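You operate a simulated robot arm through the tools that you are given. There is no shell and no other tool. Be economical: measure what you need, move in short steps, check, and stop when the job is done.

The job below is to be done with a simulated robot arm. You get a single attempt, and the scene is never put back.

TASK
Put the tag on the top of the wash bench away on the top of the gauge cabinet.

The check looks at the end state, three seconds after you hand in, the way a careful person would. Anything else that was tipped, shoved, dropped, spilled or broken makes it a failure.

THE ROBOT
A 7-joint arm with a two-finger parallel gripper on a trunk, on a base that drives. Base frame: it is fixed to the floor where the robot stands at the start and does not move with it; the origin is under the middle of the robot, x ahead of it, y to its left, z up. Units: mm, rad, N and s.
With the tool pointing down near the work surface it reaches from about 360 to 760 mm from the robot's upright axis, wherever it stands. Its first joint turns from -2.007 to 2.007 rad. Places, roughly: top of the gauge cabinet [-100, 5800, 900]. Payload 3.91 kg.
The tool frame sits at the grasp point between the pads (the TCP): z along the fingers, y along the line on which they close. The tips reach 30 mm beyond it. Largest opening 110 mm; finger width 20, thickness 10; the body of the gripper, 48 by 112 mm, starts 55 mm behind the TCP.
Orientation is that of the tool frame in the base frame, as [roll, pitch, yaw] about the fixed x, y, z axes, in that order (R = Rz(yaw) Ry(pitch) Rx(roll)). With the fingers straight down and closing along the base's y, the tool's x points along the base's -x, its y along +y and its z along -z.

THE INTERFACE
- The arm moves only by the tool servo_tool. Its argument "rows" is one flat list of numbers, 7 for each row, row after row: the shift along the tool's x, y, z in cm, then the turn, a rotation vector about the tool's x, y, z in rad, then the opening, from 0 (shut) to 1 (fully open). In form: [dx, dy, dz, wx, wy, wz, claw, dx, dy, dz, wx, wy, wz, claw, ...]. A call has 1 to 12 rows; each row is the pose to reach, as a shift and turn from the pose commanded when the call began, along the tool's axes at that moment. A row lasts 0.2 s, in which the tool goes at most 50 mm and 0.15 rad; a call with a longer step from one row to the next is refused whole, and so is a gripper value outside its range. Where a pose cannot be reached the arm comes as near as it can. A force on the tool above 40 N (or 10 N above the force at the start of the call, whichever is more), or a blocked arm, ends the call early, and 0.2 s more pass. Each finger travels about 108 mm/s and halts on what it meets, pressing with about 25 N; the grip force reading is that of the motor and also rises with nothing between the fingers. The clock runs only during rows and for 0.2 s after the last one: add rows that repeat a pose to give the fingers time. The reply holds the time, the measured pose of the TCP, the force on the tool along the base axes, the opening and the grip force, in the units named above and with some noise, and new pictures: "views" is both (left out), scene, wrist or none.
- Cameras (640 x 400 px; columns grow to the right, rows downward): "scene" is now at [14.6, 123.3, 1475.3]; the picture's right is [-0.36, -0.93, 0.00], its down [-0.73, 0.28, -0.63] and it looks along [0.59, -0.22, -0.78] (base axes); focal length 277 px, centre (320, 200). "wrist" rides on the gripper at [72, 17, -103] in the tool frame; the picture's right is [-0.23, 0.97, 0.00], its down [-0.76, -0.18, -0.62] and it looks along [-0.61, -0.14, 0.78] (tool axes); focal length 222 px, centre (320, 200).
- slide_trunk(by): slides the trunk up (or, below 0, down) by that many mm; the arm and the scene camera ride with it, the base frame stays. It gives what a move gives, with no picture.
- drive_base(legs): drives the robot by 1 to 6 legs, each [ahead, turn to the left] in mm and rad, along the robot's own axes; the way and the turn of a leg run together, so that a leg with both is an arc; at most 1500 mm and 3.142 rad a leg. The arm and the cameras ride along, it lands a little off, and it stops where it bumps. It gives what a move gives, and a new picture of the scene camera.
- turn_head(pan, tilt): turns the head with the scene camera to pan (to the left, within 2.705 rad either way) and tilt (down, from -0.506 to 1.204), counted from straight ahead of the robot. It gives what a move gives, and a new picture of the scene camera.
- point_at(camera, pixels): for up to 12 pixels [column, row] of the newest picture of that camera ("zoom" is the newest enlarged one), the place [x, y, z] in the base frame of the surface seen there, good to about 2 mm, but the place of the scene camera against the robot may be out by one fixed shift of up to 12 mm in any direction. No time passes.
- enlarge(camera, box): a new picture of the part [left, top, right, bottom] of that camera's present view, enlarged. No time passes.
- job_done(): hands the job in; it is judged then, once.

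Go step by step. Measure first, check grasps and placings, and put right what went wrong. The budget is 80 turns and 170 pictures, counting those below and the enlarged ones. Unless the task says otherwise, let go and move clear before handing in, and close with one line.

The tools are called after "Call:" as a command line: name --argument value ..., lists and objects as JSON in quotes. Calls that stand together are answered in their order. servo_tool: Moves the arm, as the interface text tells. Its arguments: {"type":"object","properties":{"rows":{"type":"array"},"views":{"type":"string","enum":["both","scene","wrist","none"]}},"required":["rows"]} The other tools are called the same way: slide_trunk (by) slides the trunk up or down; drive_base (legs) drives the base; turn_head (pan, tilt) turns the head that bears the scene camera; point_at (camera, pixels) gives the place of the surface under pixels of a picture; enlarge (camera, box) takes an enlarged picture of a part of a camera's view; job_done () hands the job in.

At the start:

```text
t: 0.0
ee_pos: [464.5, 32.5, 948.3]
tool_rot: [3.14, 0.0, 3.135]
wrist_force: [-0.1, -0.8, -0.3]
gripper_width: 109.9
gripper_force: 0.2
trunk travel left (down, up): [-600.0, 390.0]
robot x, y, heading: [1.1, -1.4, -0.004]
head pan, tilt: [-0.365, 0.894]
```

scene: 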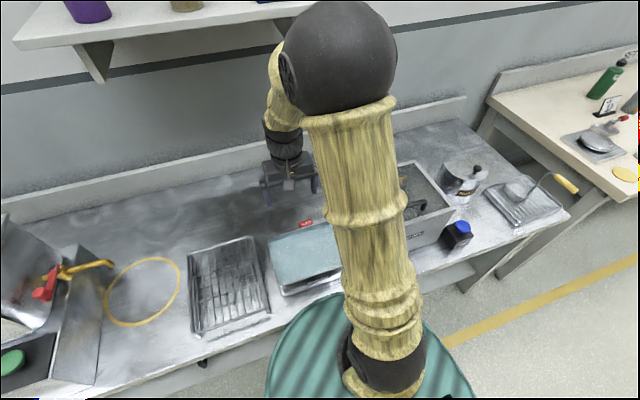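
wrist: 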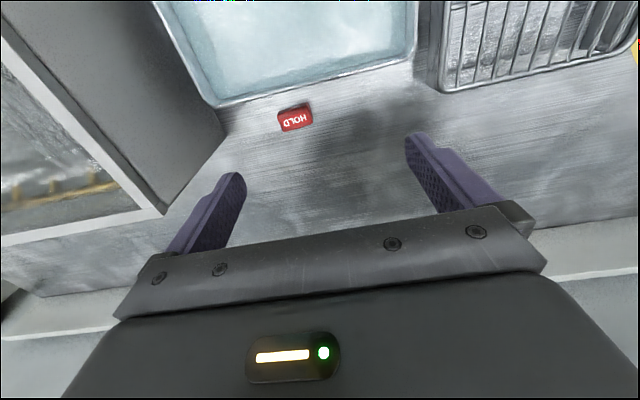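

The wrist picture shows a red "HOLD" tag at about (295,118), lying on the bench next to a blue tray. I'll measure it and look closer.

Call:
point_at --camera "wrist" --pixels '[[295, 118], [278, 113], [310, 105], [313, 124], [284, 131], [265, 140], [330, 140], [295, 95], [250, 105], [220, 130], [340, 90]]'

Call:
enlarge --camera "wrist" --box '[220, 70, 380, 170]'

Call:
enlarge --camera "scene" --box '[240, 180, 340, 290]'

```text
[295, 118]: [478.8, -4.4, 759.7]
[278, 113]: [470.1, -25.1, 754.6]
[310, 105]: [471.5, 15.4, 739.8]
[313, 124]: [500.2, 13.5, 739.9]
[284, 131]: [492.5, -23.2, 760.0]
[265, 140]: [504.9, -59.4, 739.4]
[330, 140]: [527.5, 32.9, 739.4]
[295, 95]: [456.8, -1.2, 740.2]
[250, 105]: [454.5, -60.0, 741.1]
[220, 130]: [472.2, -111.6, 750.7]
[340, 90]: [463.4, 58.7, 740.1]
```

```text
4.00 times, centred on (300, 120) of wrist
```

zoom: 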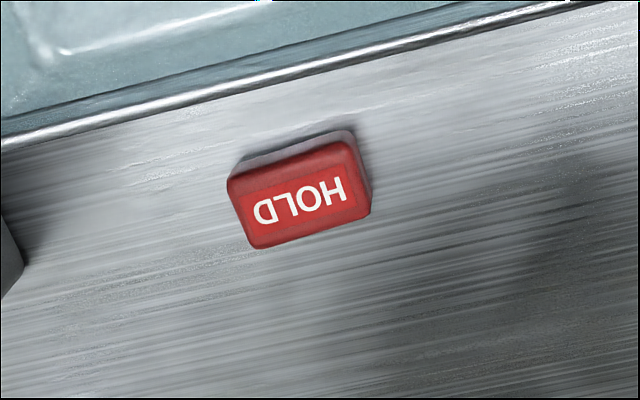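

```text
3.64 times, centred on (290, 235) of scene
```

zoom: 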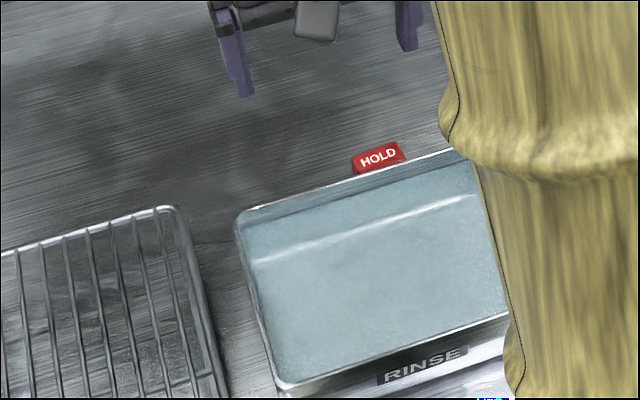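

The tag is a low block about 20 mm tall centred near (480,-5). I'll measure its orientation and the tray rim next to it.

Call:
point_at --camera "wrist" --pixels '[[284, 123], [306, 117], [279, 118], [306, 109], [310, 121], [286, 130], [298, 126], [293, 112], [220, 104], [280, 90], [320, 78], [165, 210]]'

Call:
turn_head --pan 1.57 --tilt 0.3

```text
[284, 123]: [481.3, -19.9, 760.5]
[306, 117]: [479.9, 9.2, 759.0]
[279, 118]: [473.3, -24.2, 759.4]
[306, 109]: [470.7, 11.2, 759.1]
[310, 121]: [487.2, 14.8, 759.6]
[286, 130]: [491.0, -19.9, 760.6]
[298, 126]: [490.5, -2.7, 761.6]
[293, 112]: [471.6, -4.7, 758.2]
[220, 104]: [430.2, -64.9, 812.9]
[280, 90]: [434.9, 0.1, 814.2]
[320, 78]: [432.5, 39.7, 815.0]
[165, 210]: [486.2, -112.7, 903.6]
```

```text
t: 1.9
ee_pos: [465.1, 29.8, 947.5]
tool_rot: [3.141, 0.0, 3.134]
wrist_force: [0.5, 0.5, 1.0]
gripper_width: 110.2
gripper_force: 0.0
trunk travel left (down, up): [-600.0, 390.0]
robot x, y, heading: [0.0, -1.6, 0.001]
head pan, tilt: [1.571, 0.3]
```

scene: 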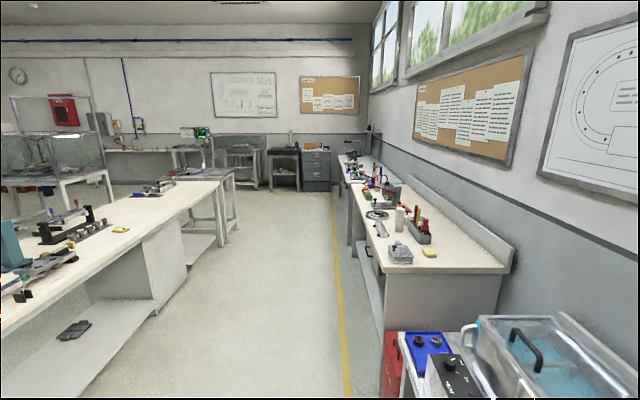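

The tag is 38 mm along y, 20 mm along x, with its top at z≈760. It is square to the gripper, and the tray rim (x≈435, z 815) leaves room. I'll move over it at a safe height first and check.

Call:
servo_tool --rows '[-0.8, -1.8, 3, 0, 0, 0, 1, -1.6, -3.55, 6, 0, 0, 0, 1, -1.6, -3.55, 9, 0, 0, 0, 1, -1.6, -3.55, 12, 0, 0, 0, 1, -1.6, -3.55, 12, 0, 0, 0, 1]' --views "wrist"

Call:
enlarge --camera "scene" --box '[200, 100, 420, 240]'

```text
t: 3.1
ee_pos: [479.5, -4.7, 826.0]
tool_rot: [3.14, 0.002, 3.134]
wrist_force: [-0.6, -0.4, -0.7]
gripper_width: 110.1
gripper_force: 0.1
trunk travel left (down, up): [-600.0, 390.0]
robot x, y, heading: [-2.0, -0.5, 0.0]
head pan, tilt: [1.571, 0.3]
```

wrist: 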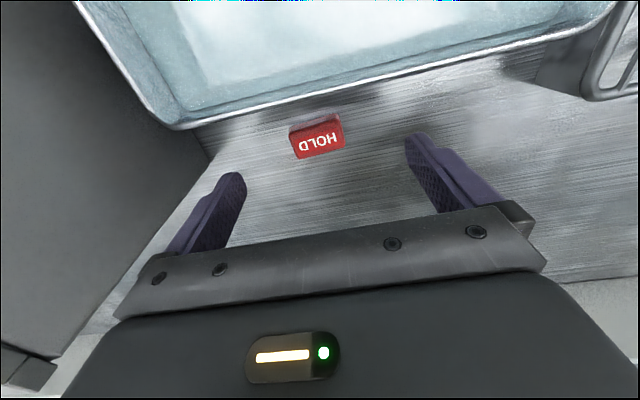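

```text
2.86 times, centred on (310, 170) of scene
```

zoom: 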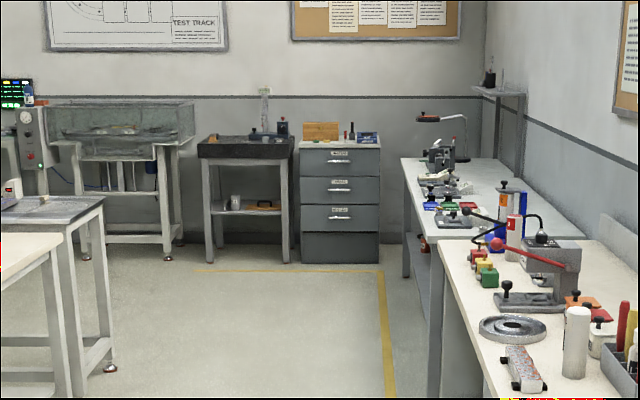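

Call:
point_at --camera "wrist" --pixels '[[317, 138], [296, 143], [339, 130], [312, 127], [320, 148], [300, 105]]'

Call:
point_at --camera "zoom" --pixels '[[340, 142], [310, 145], [370, 145], [340, 160], [304, 140], [378, 140], [320, 128], [338, 250]]'

```text
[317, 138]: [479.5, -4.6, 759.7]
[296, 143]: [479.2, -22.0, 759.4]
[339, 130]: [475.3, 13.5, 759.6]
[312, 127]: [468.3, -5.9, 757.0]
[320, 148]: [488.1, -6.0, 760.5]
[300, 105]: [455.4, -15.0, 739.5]
```

```text
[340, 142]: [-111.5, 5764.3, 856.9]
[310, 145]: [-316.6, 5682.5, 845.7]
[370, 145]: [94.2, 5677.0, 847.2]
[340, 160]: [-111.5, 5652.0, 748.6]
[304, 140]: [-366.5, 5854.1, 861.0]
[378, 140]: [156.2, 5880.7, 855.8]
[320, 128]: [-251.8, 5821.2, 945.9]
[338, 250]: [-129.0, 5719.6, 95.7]
```

The tag centre is (479,-4.5), right below the tool. I'll go down 51 mm so the tips stop just above the bench, then close.

Call:
servo_tool --rows '[0, 0, 2, 0, 0, 0, 1, 0, 0, 4, 0, 0, 0, 1, 0, 0, 5.1, 0, 0, 0, 1, 0, 0, 5.1, 0, 0, 0, 1, 0, 0, 5.1, 0, 0, 0, 0.5, 0, 0, 5.1, 0, 0, 0, 0.3, 0, 0, 5.1, 0, 0, 0, 0.1, 0, 0, 5.1, 0, 0, 0, 0.1, 0, 0, 5.1, 0, 0, 0, 0.1]' --views "wrist"

```text
t: 5.1
ee_pos: [480.2, -4.5, 776.1]
tool_rot: [-3.141, 0.0, 3.134]
wrist_force: [0.5, 0.3, 0.4]
gripper_width: 42.8
gripper_force: 25.0
trunk travel left (down, up): [-600.0, 390.0]
robot x, y, heading: [2.2, -1.7, -0.002]
head pan, tilt: [1.571, 0.3]
```

wrist: 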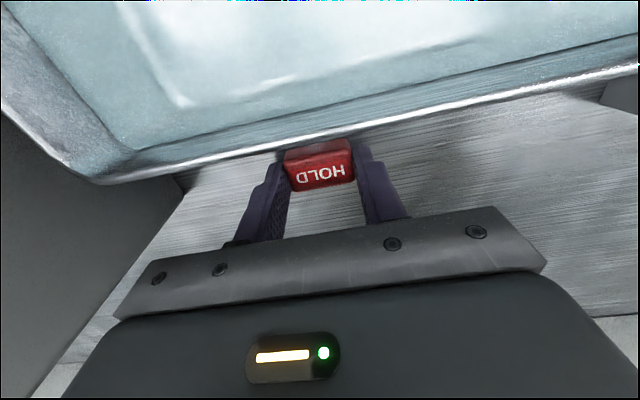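

The gripper holds at 42.8 mm with 25 N, so the tag is between the tips. I'll lift it clear.

Call:
servo_tool --rows '[0, 0, -3, 0, 0, 0, 0.1, 0, 0, -7, 0, 0, 0, 0.1, 0, 0, -11, 0, 0, 0, 0.1, 0, 0, -15, 0, 0, 0, 0.1, 0, 0, -19, 0, 0, 0, 0.1, 0, 0, -23, 0, 0, 0, 0.1, 0, 0, -27, 0, 0, 0, 0.1, 0, 0, -27, 0, 0, 0, 0.1]' --views "wrist"

Call:
slide_trunk --by 120

Call:
turn_head --pan 2.2 --tilt 0.5

```text
t: 6.9
ee_pos: [480.0, -3.3, 1047.4]
tool_rot: [3.141, 0.002, 3.136]
wrist_force: [-0.6, 0.9, -0.5]
gripper_width: 43.0
gripper_force: 24.5
trunk travel left (down, up): [-600.0, 390.0]
robot x, y, heading: [0.1, 6.3, 0.006]
head pan, tilt: [1.571, 0.3]
```

wrist: 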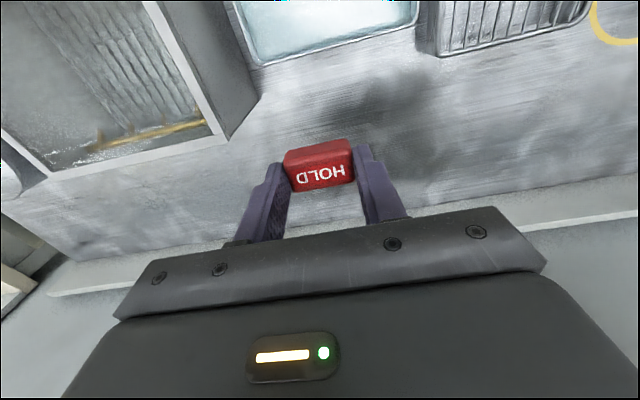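

```text
t: 8.4
ee_pos: [480.7, -3.6, 1165.9]
tool_rot: [-3.14, 0.0, 3.135]
wrist_force: [-0.5, -0.2, 0.1]
gripper_width: 42.7
gripper_force: 25.1
trunk travel left (down, up): [-720.0, 270.0]
robot x, y, heading: [-1.3, -0.4, 0.001]
head pan, tilt: [1.571, 0.3]
```

```text
t: 9.4
ee_pos: [480.2, -3.7, 1166.3]
tool_rot: [3.14, 0.0, 3.136]
wrist_force: [-0.1, -0.2, -0.7]
gripper_width: 42.6
gripper_force: 24.7
trunk travel left (down, up): [-720.0, 270.0]
robot x, y, heading: [0.8, -3.0, -0.001]
head pan, tilt: [2.201, 0.499]
```

scene: 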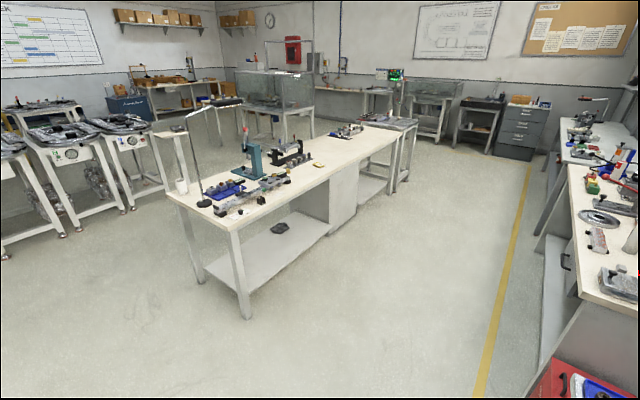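

The tag is held and lifted. Next I'll measure the corridor between the middle bench and the wall benches to plan the drive.

Call:
point_at --camera "scene" --pixels '[[232, 222], [247, 315], [400, 135], [415, 125], [338, 230], [480, 370], [527, 175], [553, 215], [575, 290], [535, 230], [565, 155], [512, 155]]'

Call:
turn_head --pan 1.57 --tilt 0.75

```text
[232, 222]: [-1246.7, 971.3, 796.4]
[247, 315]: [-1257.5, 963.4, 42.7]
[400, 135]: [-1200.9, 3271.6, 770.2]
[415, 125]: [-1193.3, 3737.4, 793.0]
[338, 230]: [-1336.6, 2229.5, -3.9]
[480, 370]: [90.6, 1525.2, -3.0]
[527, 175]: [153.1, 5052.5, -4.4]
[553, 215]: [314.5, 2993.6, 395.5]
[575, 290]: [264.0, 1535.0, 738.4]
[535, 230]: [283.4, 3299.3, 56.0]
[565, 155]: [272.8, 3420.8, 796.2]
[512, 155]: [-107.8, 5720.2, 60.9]
```

```text
t: 10.4
ee_pos: [480.2, -2.2, 1166.3]
tool_rot: [3.141, -0.001, 3.134]
wrist_force: [0.0, -0.2, -0.3]
gripper_width: 42.7
gripper_force: 25.2
trunk travel left (down, up): [-720.0, 270.0]
robot x, y, heading: [-1.0, -0.3, -0.0]
head pan, tilt: [1.571, 0.75]
```

scene: 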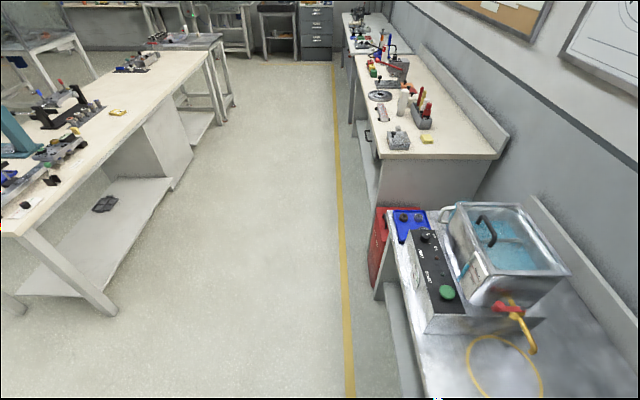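

The corridor runs between x≈-1190 and x≈260. I'll check behind the robot before backing away from the bench.

Call:
turn_head --pan 2.7 --tilt 0.75

Call:
turn_head --pan -2.7 --tilt 0.75

```text
t: 11.8
ee_pos: [481.2, -3.6, 1165.5]
tool_rot: [-3.141, -0.001, 3.136]
wrist_force: [-0.8, 0.4, 0.5]
gripper_width: 42.8
gripper_force: 24.9
trunk travel left (down, up): [-720.0, 270.0]
robot x, y, heading: [0.2, 1.8, -0.006]
head pan, tilt: [2.7, 0.75]
```

scene: 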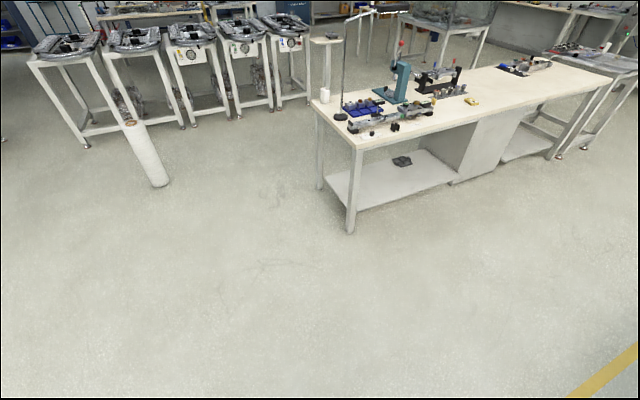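

```text
t: 16.0
ee_pos: [480.6, -2.9, 1166.1]
tool_rot: [3.141, 0.0, 3.135]
wrist_force: [0.8, 0.4, 0.3]
gripper_width: 42.5
gripper_force: 25.1
trunk travel left (down, up): [-720.0, 270.0]
robot x, y, heading: [-1.7, -0.3, 0.002]
head pan, tilt: [-2.7, 0.75]
```

scene: 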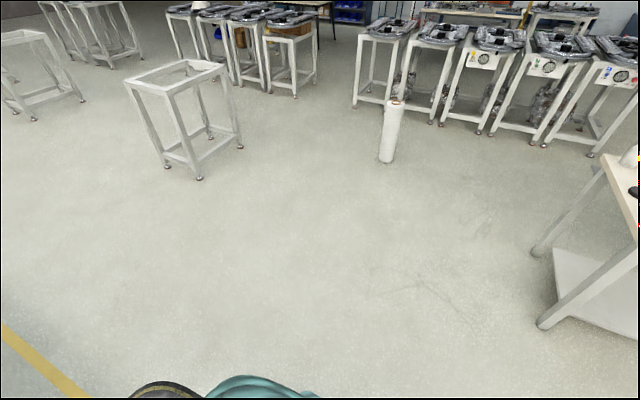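

The floor behind is clear for well over a metre. I'll back up 480 mm, turn left, and then drive up the corridor in stages.

Call:
drive_base --legs '[[-480, 0], [0, 1.571]]'

Call:
turn_head --pan 0 --tilt 0.5

```text
t: 22.6
ee_pos: [-474.3, 480.2, 1166.6]
tool_rot: [-3.141, 0.001, -1.59]
wrist_force: [-0.6, -0.9, -1.1]
gripper_width: 42.7
gripper_force: 24.6
trunk travel left (down, up): [-720.0, 270.0]
robot x, y, heading: [-485.8, -1.6, 1.563]
head pan, tilt: [-2.7, 0.75]
```

scene: 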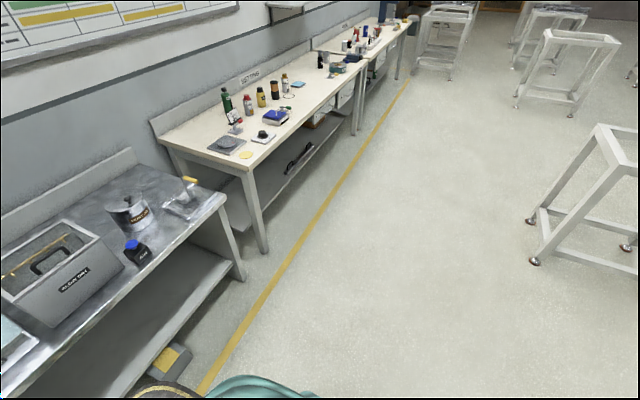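

```text
t: 25.0
ee_pos: [-474.3, 479.2, 1165.7]
tool_rot: [3.141, 0.0, -1.588]
wrist_force: [-0.2, -0.2, -0.6]
gripper_width: 42.6
gripper_force: 25.1
trunk travel left (down, up): [-720.0, 270.0]
robot x, y, heading: [-480.5, 0.2, 1.559]
head pan, tilt: [0.0, 0.499]
```

scene: 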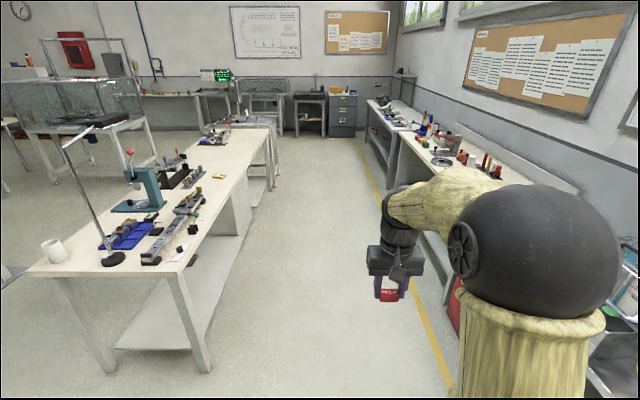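

The way ahead is clear, with the cabinet at (342,115). I'll drive about 4.2 m with a slight right bias and then look again.

Call:
drive_base --legs '[[0, -0.045], [1400, 0], [1400, 0], [1400, 0]]'

```text
t: 45.7
ee_pos: [-251.3, 4690.5, 1166.0]
tool_rot: [-3.142, -0.001, -1.626]
wrist_force: [0.2, 0.7, -0.7]
gripper_width: 42.7
gripper_force: 25.1
trunk travel left (down, up): [-720.0, 270.0]
robot x, y, heading: [-279.7, 4210.5, 1.523]
head pan, tilt: [0.0, 0.499]
```

scene: 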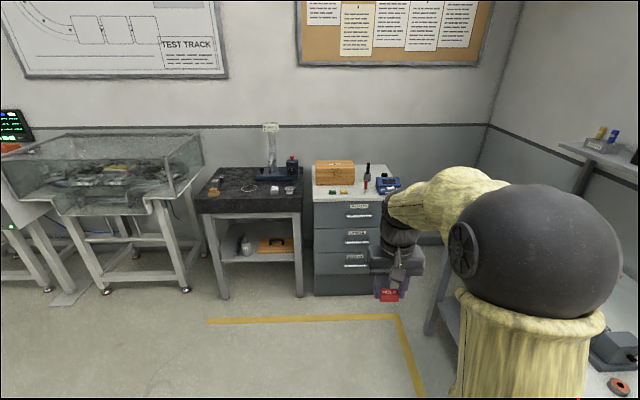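

Call:
enlarge --camera "scene" --box '[300, 150, 420, 225]'

Call:
point_at --camera "scene" --pixels '[[316, 199], [381, 199], [350, 199], [333, 192], [346, 191], [357, 191], [367, 188], [390, 183], [335, 184], [350, 195], [437, 280], [376, 192]]'

```text
5.33 times, centred on (360, 188) of scene
```

zoom: 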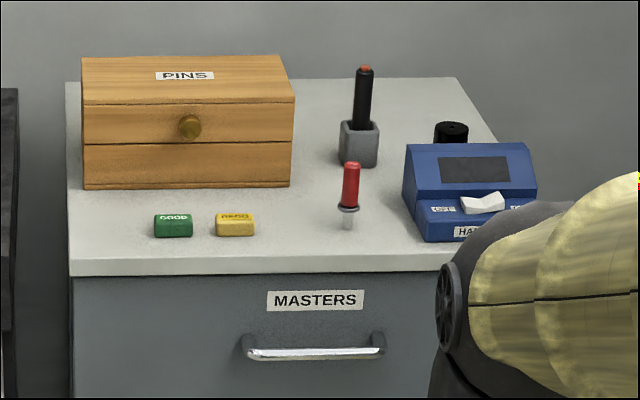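

```text
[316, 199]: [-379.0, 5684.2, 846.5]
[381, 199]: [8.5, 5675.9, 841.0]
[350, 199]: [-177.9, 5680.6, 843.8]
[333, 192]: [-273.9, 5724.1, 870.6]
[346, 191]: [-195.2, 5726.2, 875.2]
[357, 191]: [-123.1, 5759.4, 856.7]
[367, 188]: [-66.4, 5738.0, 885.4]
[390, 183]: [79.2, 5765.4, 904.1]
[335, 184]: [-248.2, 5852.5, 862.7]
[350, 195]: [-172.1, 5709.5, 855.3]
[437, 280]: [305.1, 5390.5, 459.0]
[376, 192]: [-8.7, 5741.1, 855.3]
```

The cabinet top is at z≈855, with GOOD (-274,5724) and a yellow tag (-195,5726) in a row and a red pin near (-66,5738). There is free space around x≈-125, y≈5725. I'll turn slightly and drive close.

Call:
drive_base --legs '[[0, -0.055], [600, 0], [390, 0]]'

Call:
turn_head --pan 0 --tilt 0.85

Call:
servo_tool --rows '[0, 0, 0, 0, 0, 0, 0.1]' --views "wrist"

```text
t: 51.5
ee_pos: [-122.1, 5671.2, 1166.0]
tool_rot: [3.141, 0.001, -1.687]
wrist_force: [-0.3, 0.7, -1.1]
gripper_width: 42.7
gripper_force: 25.3
trunk travel left (down, up): [-720.0, 270.0]
robot x, y, heading: [-178.0, 5192.4, 1.464]
head pan, tilt: [0.0, 0.499]
```

scene: 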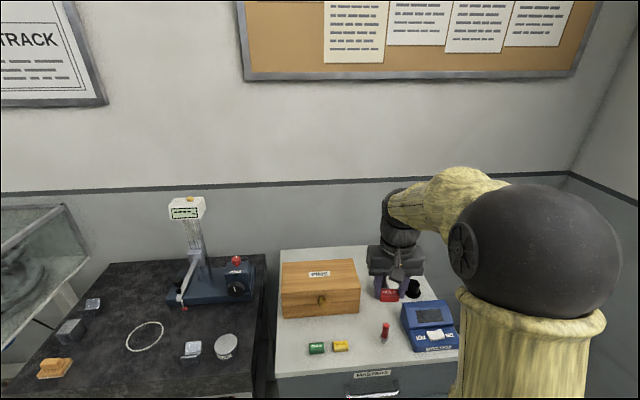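

```text
t: 52.3
ee_pos: [-122.7, 5673.2, 1166.1]
tool_rot: [-3.141, 0.001, -1.687]
wrist_force: [-0.5, -0.8, 0.4]
gripper_width: 42.9
gripper_force: 25.4
trunk travel left (down, up): [-720.0, 270.0]
robot x, y, heading: [-178.5, 5194.9, 1.459]
head pan, tilt: [0.0, 0.85]
```

scene: 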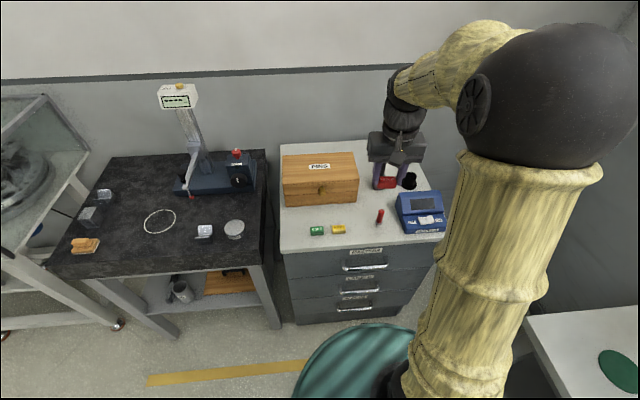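

```text
t: 52.7
ee_pos: [-122.2, 5671.7, 1166.2]
tool_rot: [3.14, -0.001, -1.685]
wrist_force: [-0.7, -1.4, 0.0]
gripper_width: 42.8
gripper_force: 25.2
trunk travel left (down, up): [-720.0, 270.0]
robot x, y, heading: [-175.8, 5191.5, 1.465]
head pan, tilt: [0.0, 0.85]
```

wrist: 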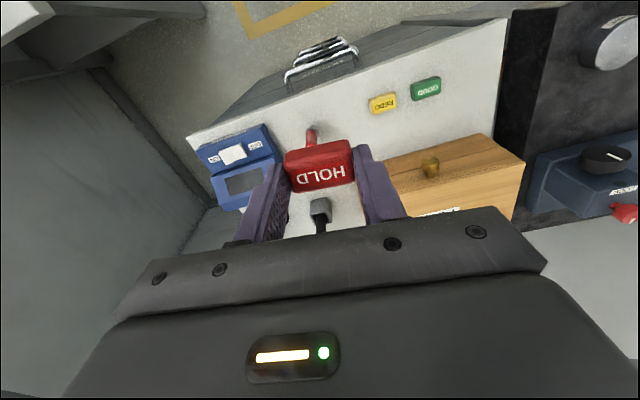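

The tag is over the cabinet and still gripped. I'll measure the cabinet-top items precisely with the wrist camera.

Call:
enlarge --camera "wrist" --box '[180, 20, 520, 232]'

Call:
point_at --camera "wrist" --pixels '[[382, 103], [370, 106], [396, 100], [426, 89], [311, 134], [310, 127], [345, 120], [340, 100], [395, 152], [272, 145], [350, 80], [430, 168]]'

Call:
point_at --camera "scene" --pixels '[[379, 219], [380, 210], [338, 229], [332, 230], [346, 229], [316, 230], [360, 228], [356, 198], [398, 208], [360, 245]]'

```text
1.88 times, centred on (350, 126) of wrist
```

zoom: 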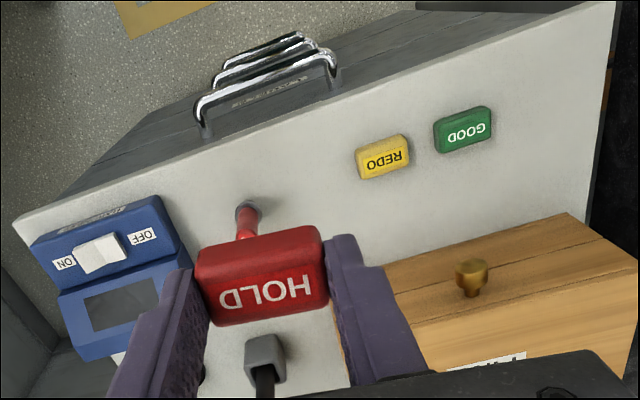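

```text
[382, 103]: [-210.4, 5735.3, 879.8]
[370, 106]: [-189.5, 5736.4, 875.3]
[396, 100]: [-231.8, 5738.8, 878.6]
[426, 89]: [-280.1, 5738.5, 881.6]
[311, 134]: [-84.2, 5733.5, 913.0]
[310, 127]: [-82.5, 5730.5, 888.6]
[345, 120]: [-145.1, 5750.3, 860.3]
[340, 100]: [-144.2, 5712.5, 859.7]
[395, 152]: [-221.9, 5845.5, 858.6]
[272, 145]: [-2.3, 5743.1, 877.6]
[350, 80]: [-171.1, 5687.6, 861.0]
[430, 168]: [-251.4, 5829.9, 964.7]
```

```text
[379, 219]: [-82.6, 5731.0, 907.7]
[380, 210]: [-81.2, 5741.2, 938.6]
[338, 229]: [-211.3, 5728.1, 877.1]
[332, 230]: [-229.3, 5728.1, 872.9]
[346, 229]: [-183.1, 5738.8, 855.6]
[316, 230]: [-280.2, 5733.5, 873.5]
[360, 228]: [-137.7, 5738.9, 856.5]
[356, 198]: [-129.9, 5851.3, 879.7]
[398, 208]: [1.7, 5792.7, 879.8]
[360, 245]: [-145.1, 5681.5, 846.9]
```

There is a free gap between REDO (right edge x≈-188) and the red pin (x≈-83), with the surface at z≈860. I'll place the tag at (-141, 5710), square to the row, stopping first at z≈990 to check.

Call:
servo_tool --rows '[-1.2, 0.8, 0, 0, 0, -0.04, 0.1, -2.4, 1.5, 2, 0, 0, -0.08, 0.1, -3.56, 2.29, 5, 0, 0, -0.115, 0.1, -3.56, 2.29, 9, 0, 0, -0.115, 0.1, -3.56, 2.29, 13, 0, 0, -0.115, 0.1, -3.56, 2.29, 16, 0, 0, -0.115, 0.1, -3.56, 2.29, 17.6, 0, 0, -0.115, 0.1, -3.56, 2.29, 17.6, 0, 0, -0.115, 0.1]'

```text
t: 54.5
ee_pos: [-140.1, 5709.7, 989.0]
tool_rot: [3.14, -0.001, -1.571]
wrist_force: [-0.3, 0.1, -0.3]
gripper_width: 42.6
gripper_force: 25.2
trunk travel left (down, up): [-720.0, 270.0]
robot x, y, heading: [-180.0, 5194.8, 1.462]
head pan, tilt: [0.0, 0.85]
```

scene: 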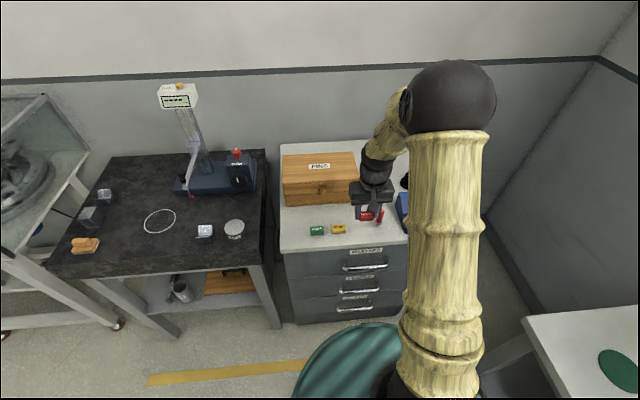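
wrist: 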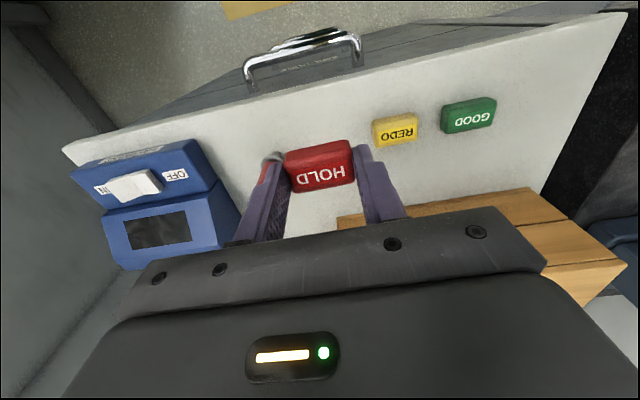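

The tag is aligned and hovering. I'll re-measure its neighbours from here before going down.

Call:
point_at --camera "wrist" --pixels '[[268, 160], [264, 172], [374, 125], [378, 145], [416, 128], [330, 120], [360, 140], [320, 103], [300, 115], [320, 152]]'

Call:
enlarge --camera "wrist" --box '[220, 80, 460, 230]'

Call:
enlarge --camera "scene" --box '[320, 175, 420, 255]'

```text
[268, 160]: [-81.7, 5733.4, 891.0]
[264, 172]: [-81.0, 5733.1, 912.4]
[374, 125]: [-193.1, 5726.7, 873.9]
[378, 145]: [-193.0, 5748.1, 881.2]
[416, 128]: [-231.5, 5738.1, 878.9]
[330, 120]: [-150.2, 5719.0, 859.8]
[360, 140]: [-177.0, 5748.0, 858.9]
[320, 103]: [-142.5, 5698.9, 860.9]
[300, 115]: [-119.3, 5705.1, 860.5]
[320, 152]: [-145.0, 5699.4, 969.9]
```

```text
2.67 times, centred on (340, 155) of wrist
```

zoom: 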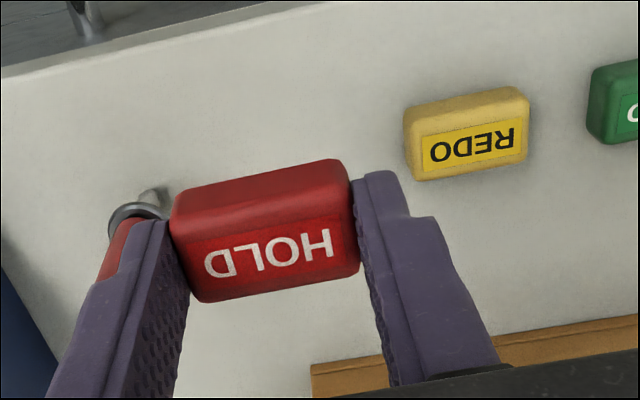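

```text
5.00 times, centred on (370, 215) of scene
```

zoom: 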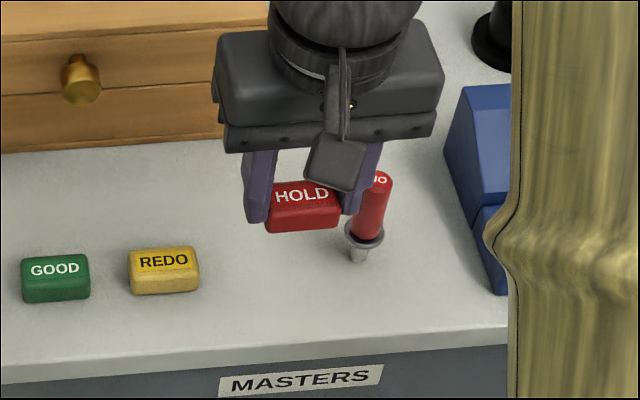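

The pin flange is the nearest neighbour, so I'll shift 6 mm left and 6 mm toward me. Then I'll lower to just above contact.

Call:
servo_tool --rows '[0.6, 0.65, 0, 0, 0, 0, 0.1, 0.6, 0.65, 3, 0, 0, 0, 0.1, 0.6, 0.65, 6, 0, 0, 0, 0.1, 0.6, 0.65, 8, 0, 0, 0, 0.1, 0.6, 0.65, 8.9, 0, 0, 0, 0.1, 0.6, 0.65, 8.9, 0, 0, 0, 0.1]'

Call:
enlarge --camera "scene" --box '[320, 185, 420, 265]'

Call:
enlarge --camera "wrist" --box '[220, 80, 460, 230]'

```text
t: 55.9
ee_pos: [-147.5, 5703.3, 900.8]
tool_rot: [-3.141, 0.0, -1.571]
wrist_force: [0.0, 0.2, -0.3]
gripper_width: 42.8
gripper_force: 24.6
trunk travel left (down, up): [-720.0, 270.0]
robot x, y, heading: [-177.9, 5195.4, 1.469]
head pan, tilt: [0.0, 0.85]
```

scene: 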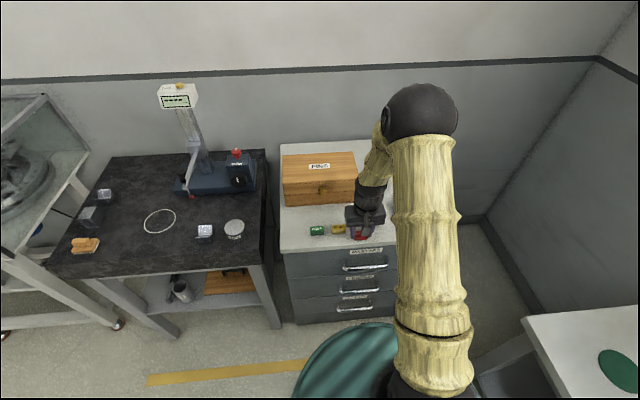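
wrist: 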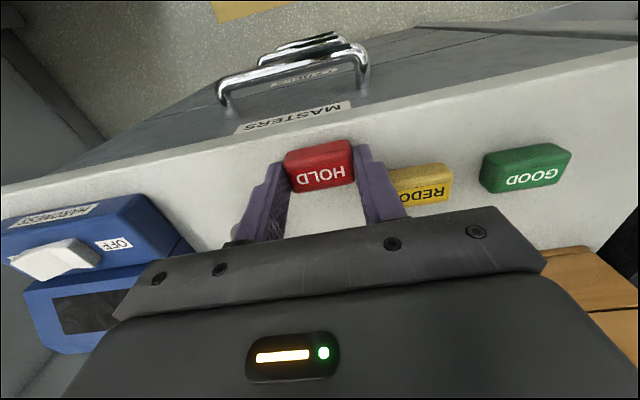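

```text
5.00 times, centred on (370, 225) of scene
```

zoom: 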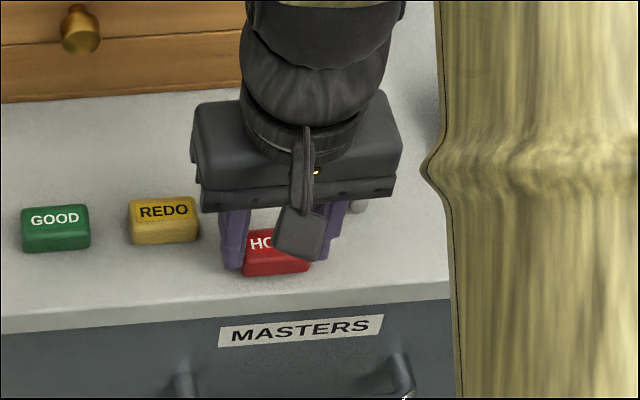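

```text
2.67 times, centred on (340, 155) of wrist
```

zoom: 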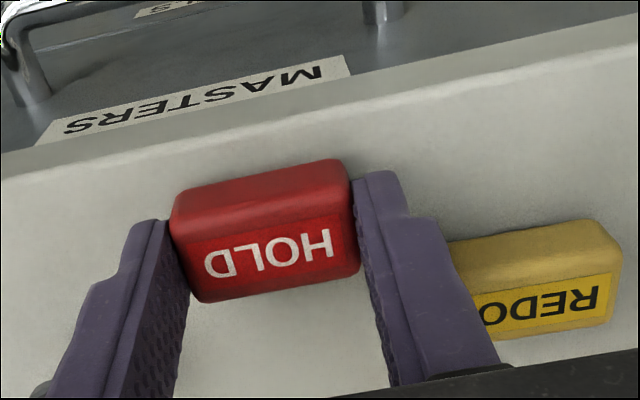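

The tag is a few mm above the top and clear of REDO and the pin. I'll check the remaining gap, as heights around the tag.

Call:
point_at --camera "wrist" --pixels '[[320, 178], [335, 182], [270, 155], [365, 138], [320, 138], [322, 205], [290, 152], [345, 142]]'

```text
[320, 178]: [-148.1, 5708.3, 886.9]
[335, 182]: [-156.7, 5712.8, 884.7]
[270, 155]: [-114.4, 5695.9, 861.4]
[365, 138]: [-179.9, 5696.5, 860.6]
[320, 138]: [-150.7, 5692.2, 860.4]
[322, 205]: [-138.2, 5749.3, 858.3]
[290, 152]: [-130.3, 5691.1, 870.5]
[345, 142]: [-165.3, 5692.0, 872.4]
```

The top reads z≈860.5 and the tag is about 4 mm above it. I'll lower 4 mm and read the force.

Call:
servo_tool --rows '[0, 0, 0.2, 0, 0, 0, 0.1, 0, 0, 0.4, 0, 0, 0, 0.1, 0, 0, 0.4, 0, 0, 0, 0.1]' --views "none"

```text
t: 56.7
ee_pos: [-147.7, 5703.2, 898.2]
tool_rot: [-3.141, 0.0, -1.57]
wrist_force: [-0.1, -0.4, -0.3]
gripper_width: 42.8
gripper_force: 24.9
trunk travel left (down, up): [-720.0, 270.0]
robot x, y, heading: [-174.9, 5196.2, 1.463]
head pan, tilt: [0.0, 0.85]
```

Call:
servo_tool --rows '[0, 0, 0.1, 0, 0, 0, 0.1, 0, 0, 0.2, 0, 0, 0, 0.1, 0, 0, 0.2, 0, 0, 0, 0.1]' --views "wrist"

```text
t: 57.5
ee_pos: [-148.2, 5703.3, 896.1]
tool_rot: [3.141, 0.001, -1.571]
wrist_force: [-0.2, 0.7, 4.3]
gripper_width: 42.8
gripper_force: 24.9
trunk travel left (down, up): [-720.0, 270.0]
robot x, y, heading: [-178.9, 5192.8, 1.466]
head pan, tilt: [0.0, 0.85]
```

wrist: 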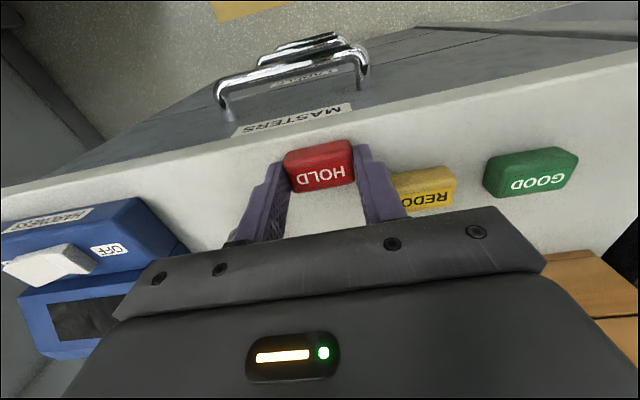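

The vertical force of 4.3 N shows light contact. I'll open slightly, to about 51 mm, and lift straight up.

Call:
servo_tool --rows '[0, 0, 0, 0, 0, 0, 0.42, 0, 0, 0, 0, 0, 0, 0.46, 0, 0, 0, 0, 0, 0, 0.46, 0, 0, -1, 0, 0, 0, 0.46, 0, 0, -3, 0, 0, 0, 0.46, 0, 0, -6, 0, 0, 0, 0.46, 0, 0, -10, 0, 0, 0, 0.46, 0, 0, -14, 0, 0, 0, 0.46, 0, 0, -18, 0, 0, 0, 0.46, 0, 0, -22, 0, 0, 0, 0.46, 0, 0, -26, 0, 0, 0, 0.46]'

Call:
enlarge --camera "scene" --box '[280, 155, 440, 255]'

```text
t: 59.9
ee_pos: [-147.3, 5701.1, 1155.9]
tool_rot: [3.14, -0.001, -1.57]
wrist_force: [-0.1, 0.0, 0.8]
gripper_width: 50.6
gripper_force: 0.1
trunk travel left (down, up): [-720.0, 270.0]
robot x, y, heading: [-176.8, 5196.9, 1.461]
head pan, tilt: [0.0, 0.85]
```

scene: 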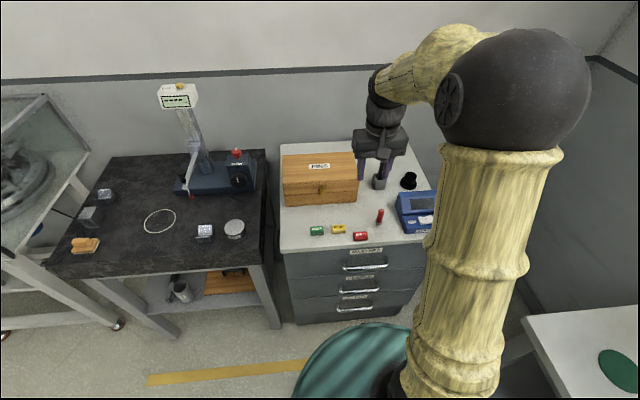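
wrist: 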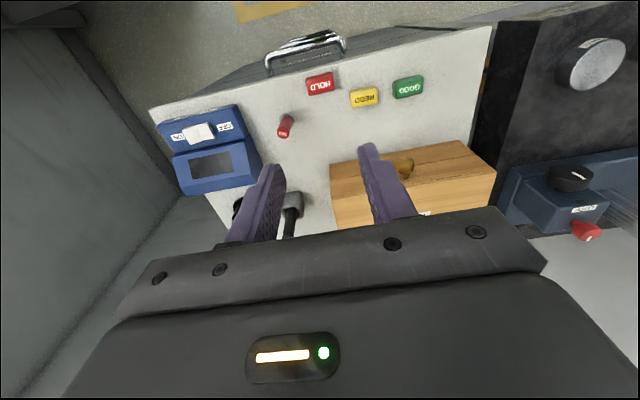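

```text
4.00 times, centred on (360, 205) of scene
```

zoom: 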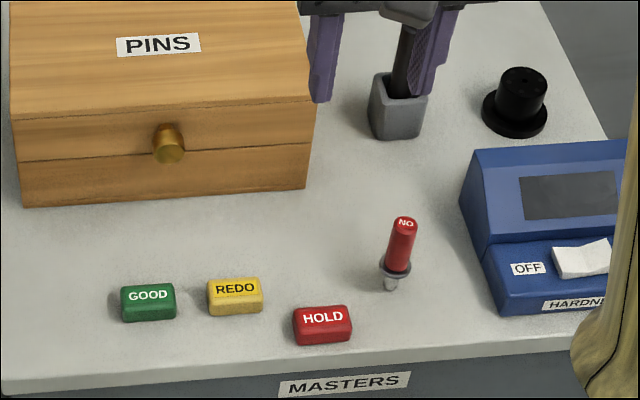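

The HOLD tag rests flat on the cabinet top, released. GOOD, REDO, the pin and the box are undisturbed, and the gripper is clear at z≈1156. I'm handing in.

Call:
job_done

```text
The job is handed in.
```

The HOLD tag from the wash bench now lies flat on top of the gauge cabinet, beside the GOOD and REDO tags. The gripper has let go and is clear, nothing else looked disturbed in the last pictures, and the job is handed in.
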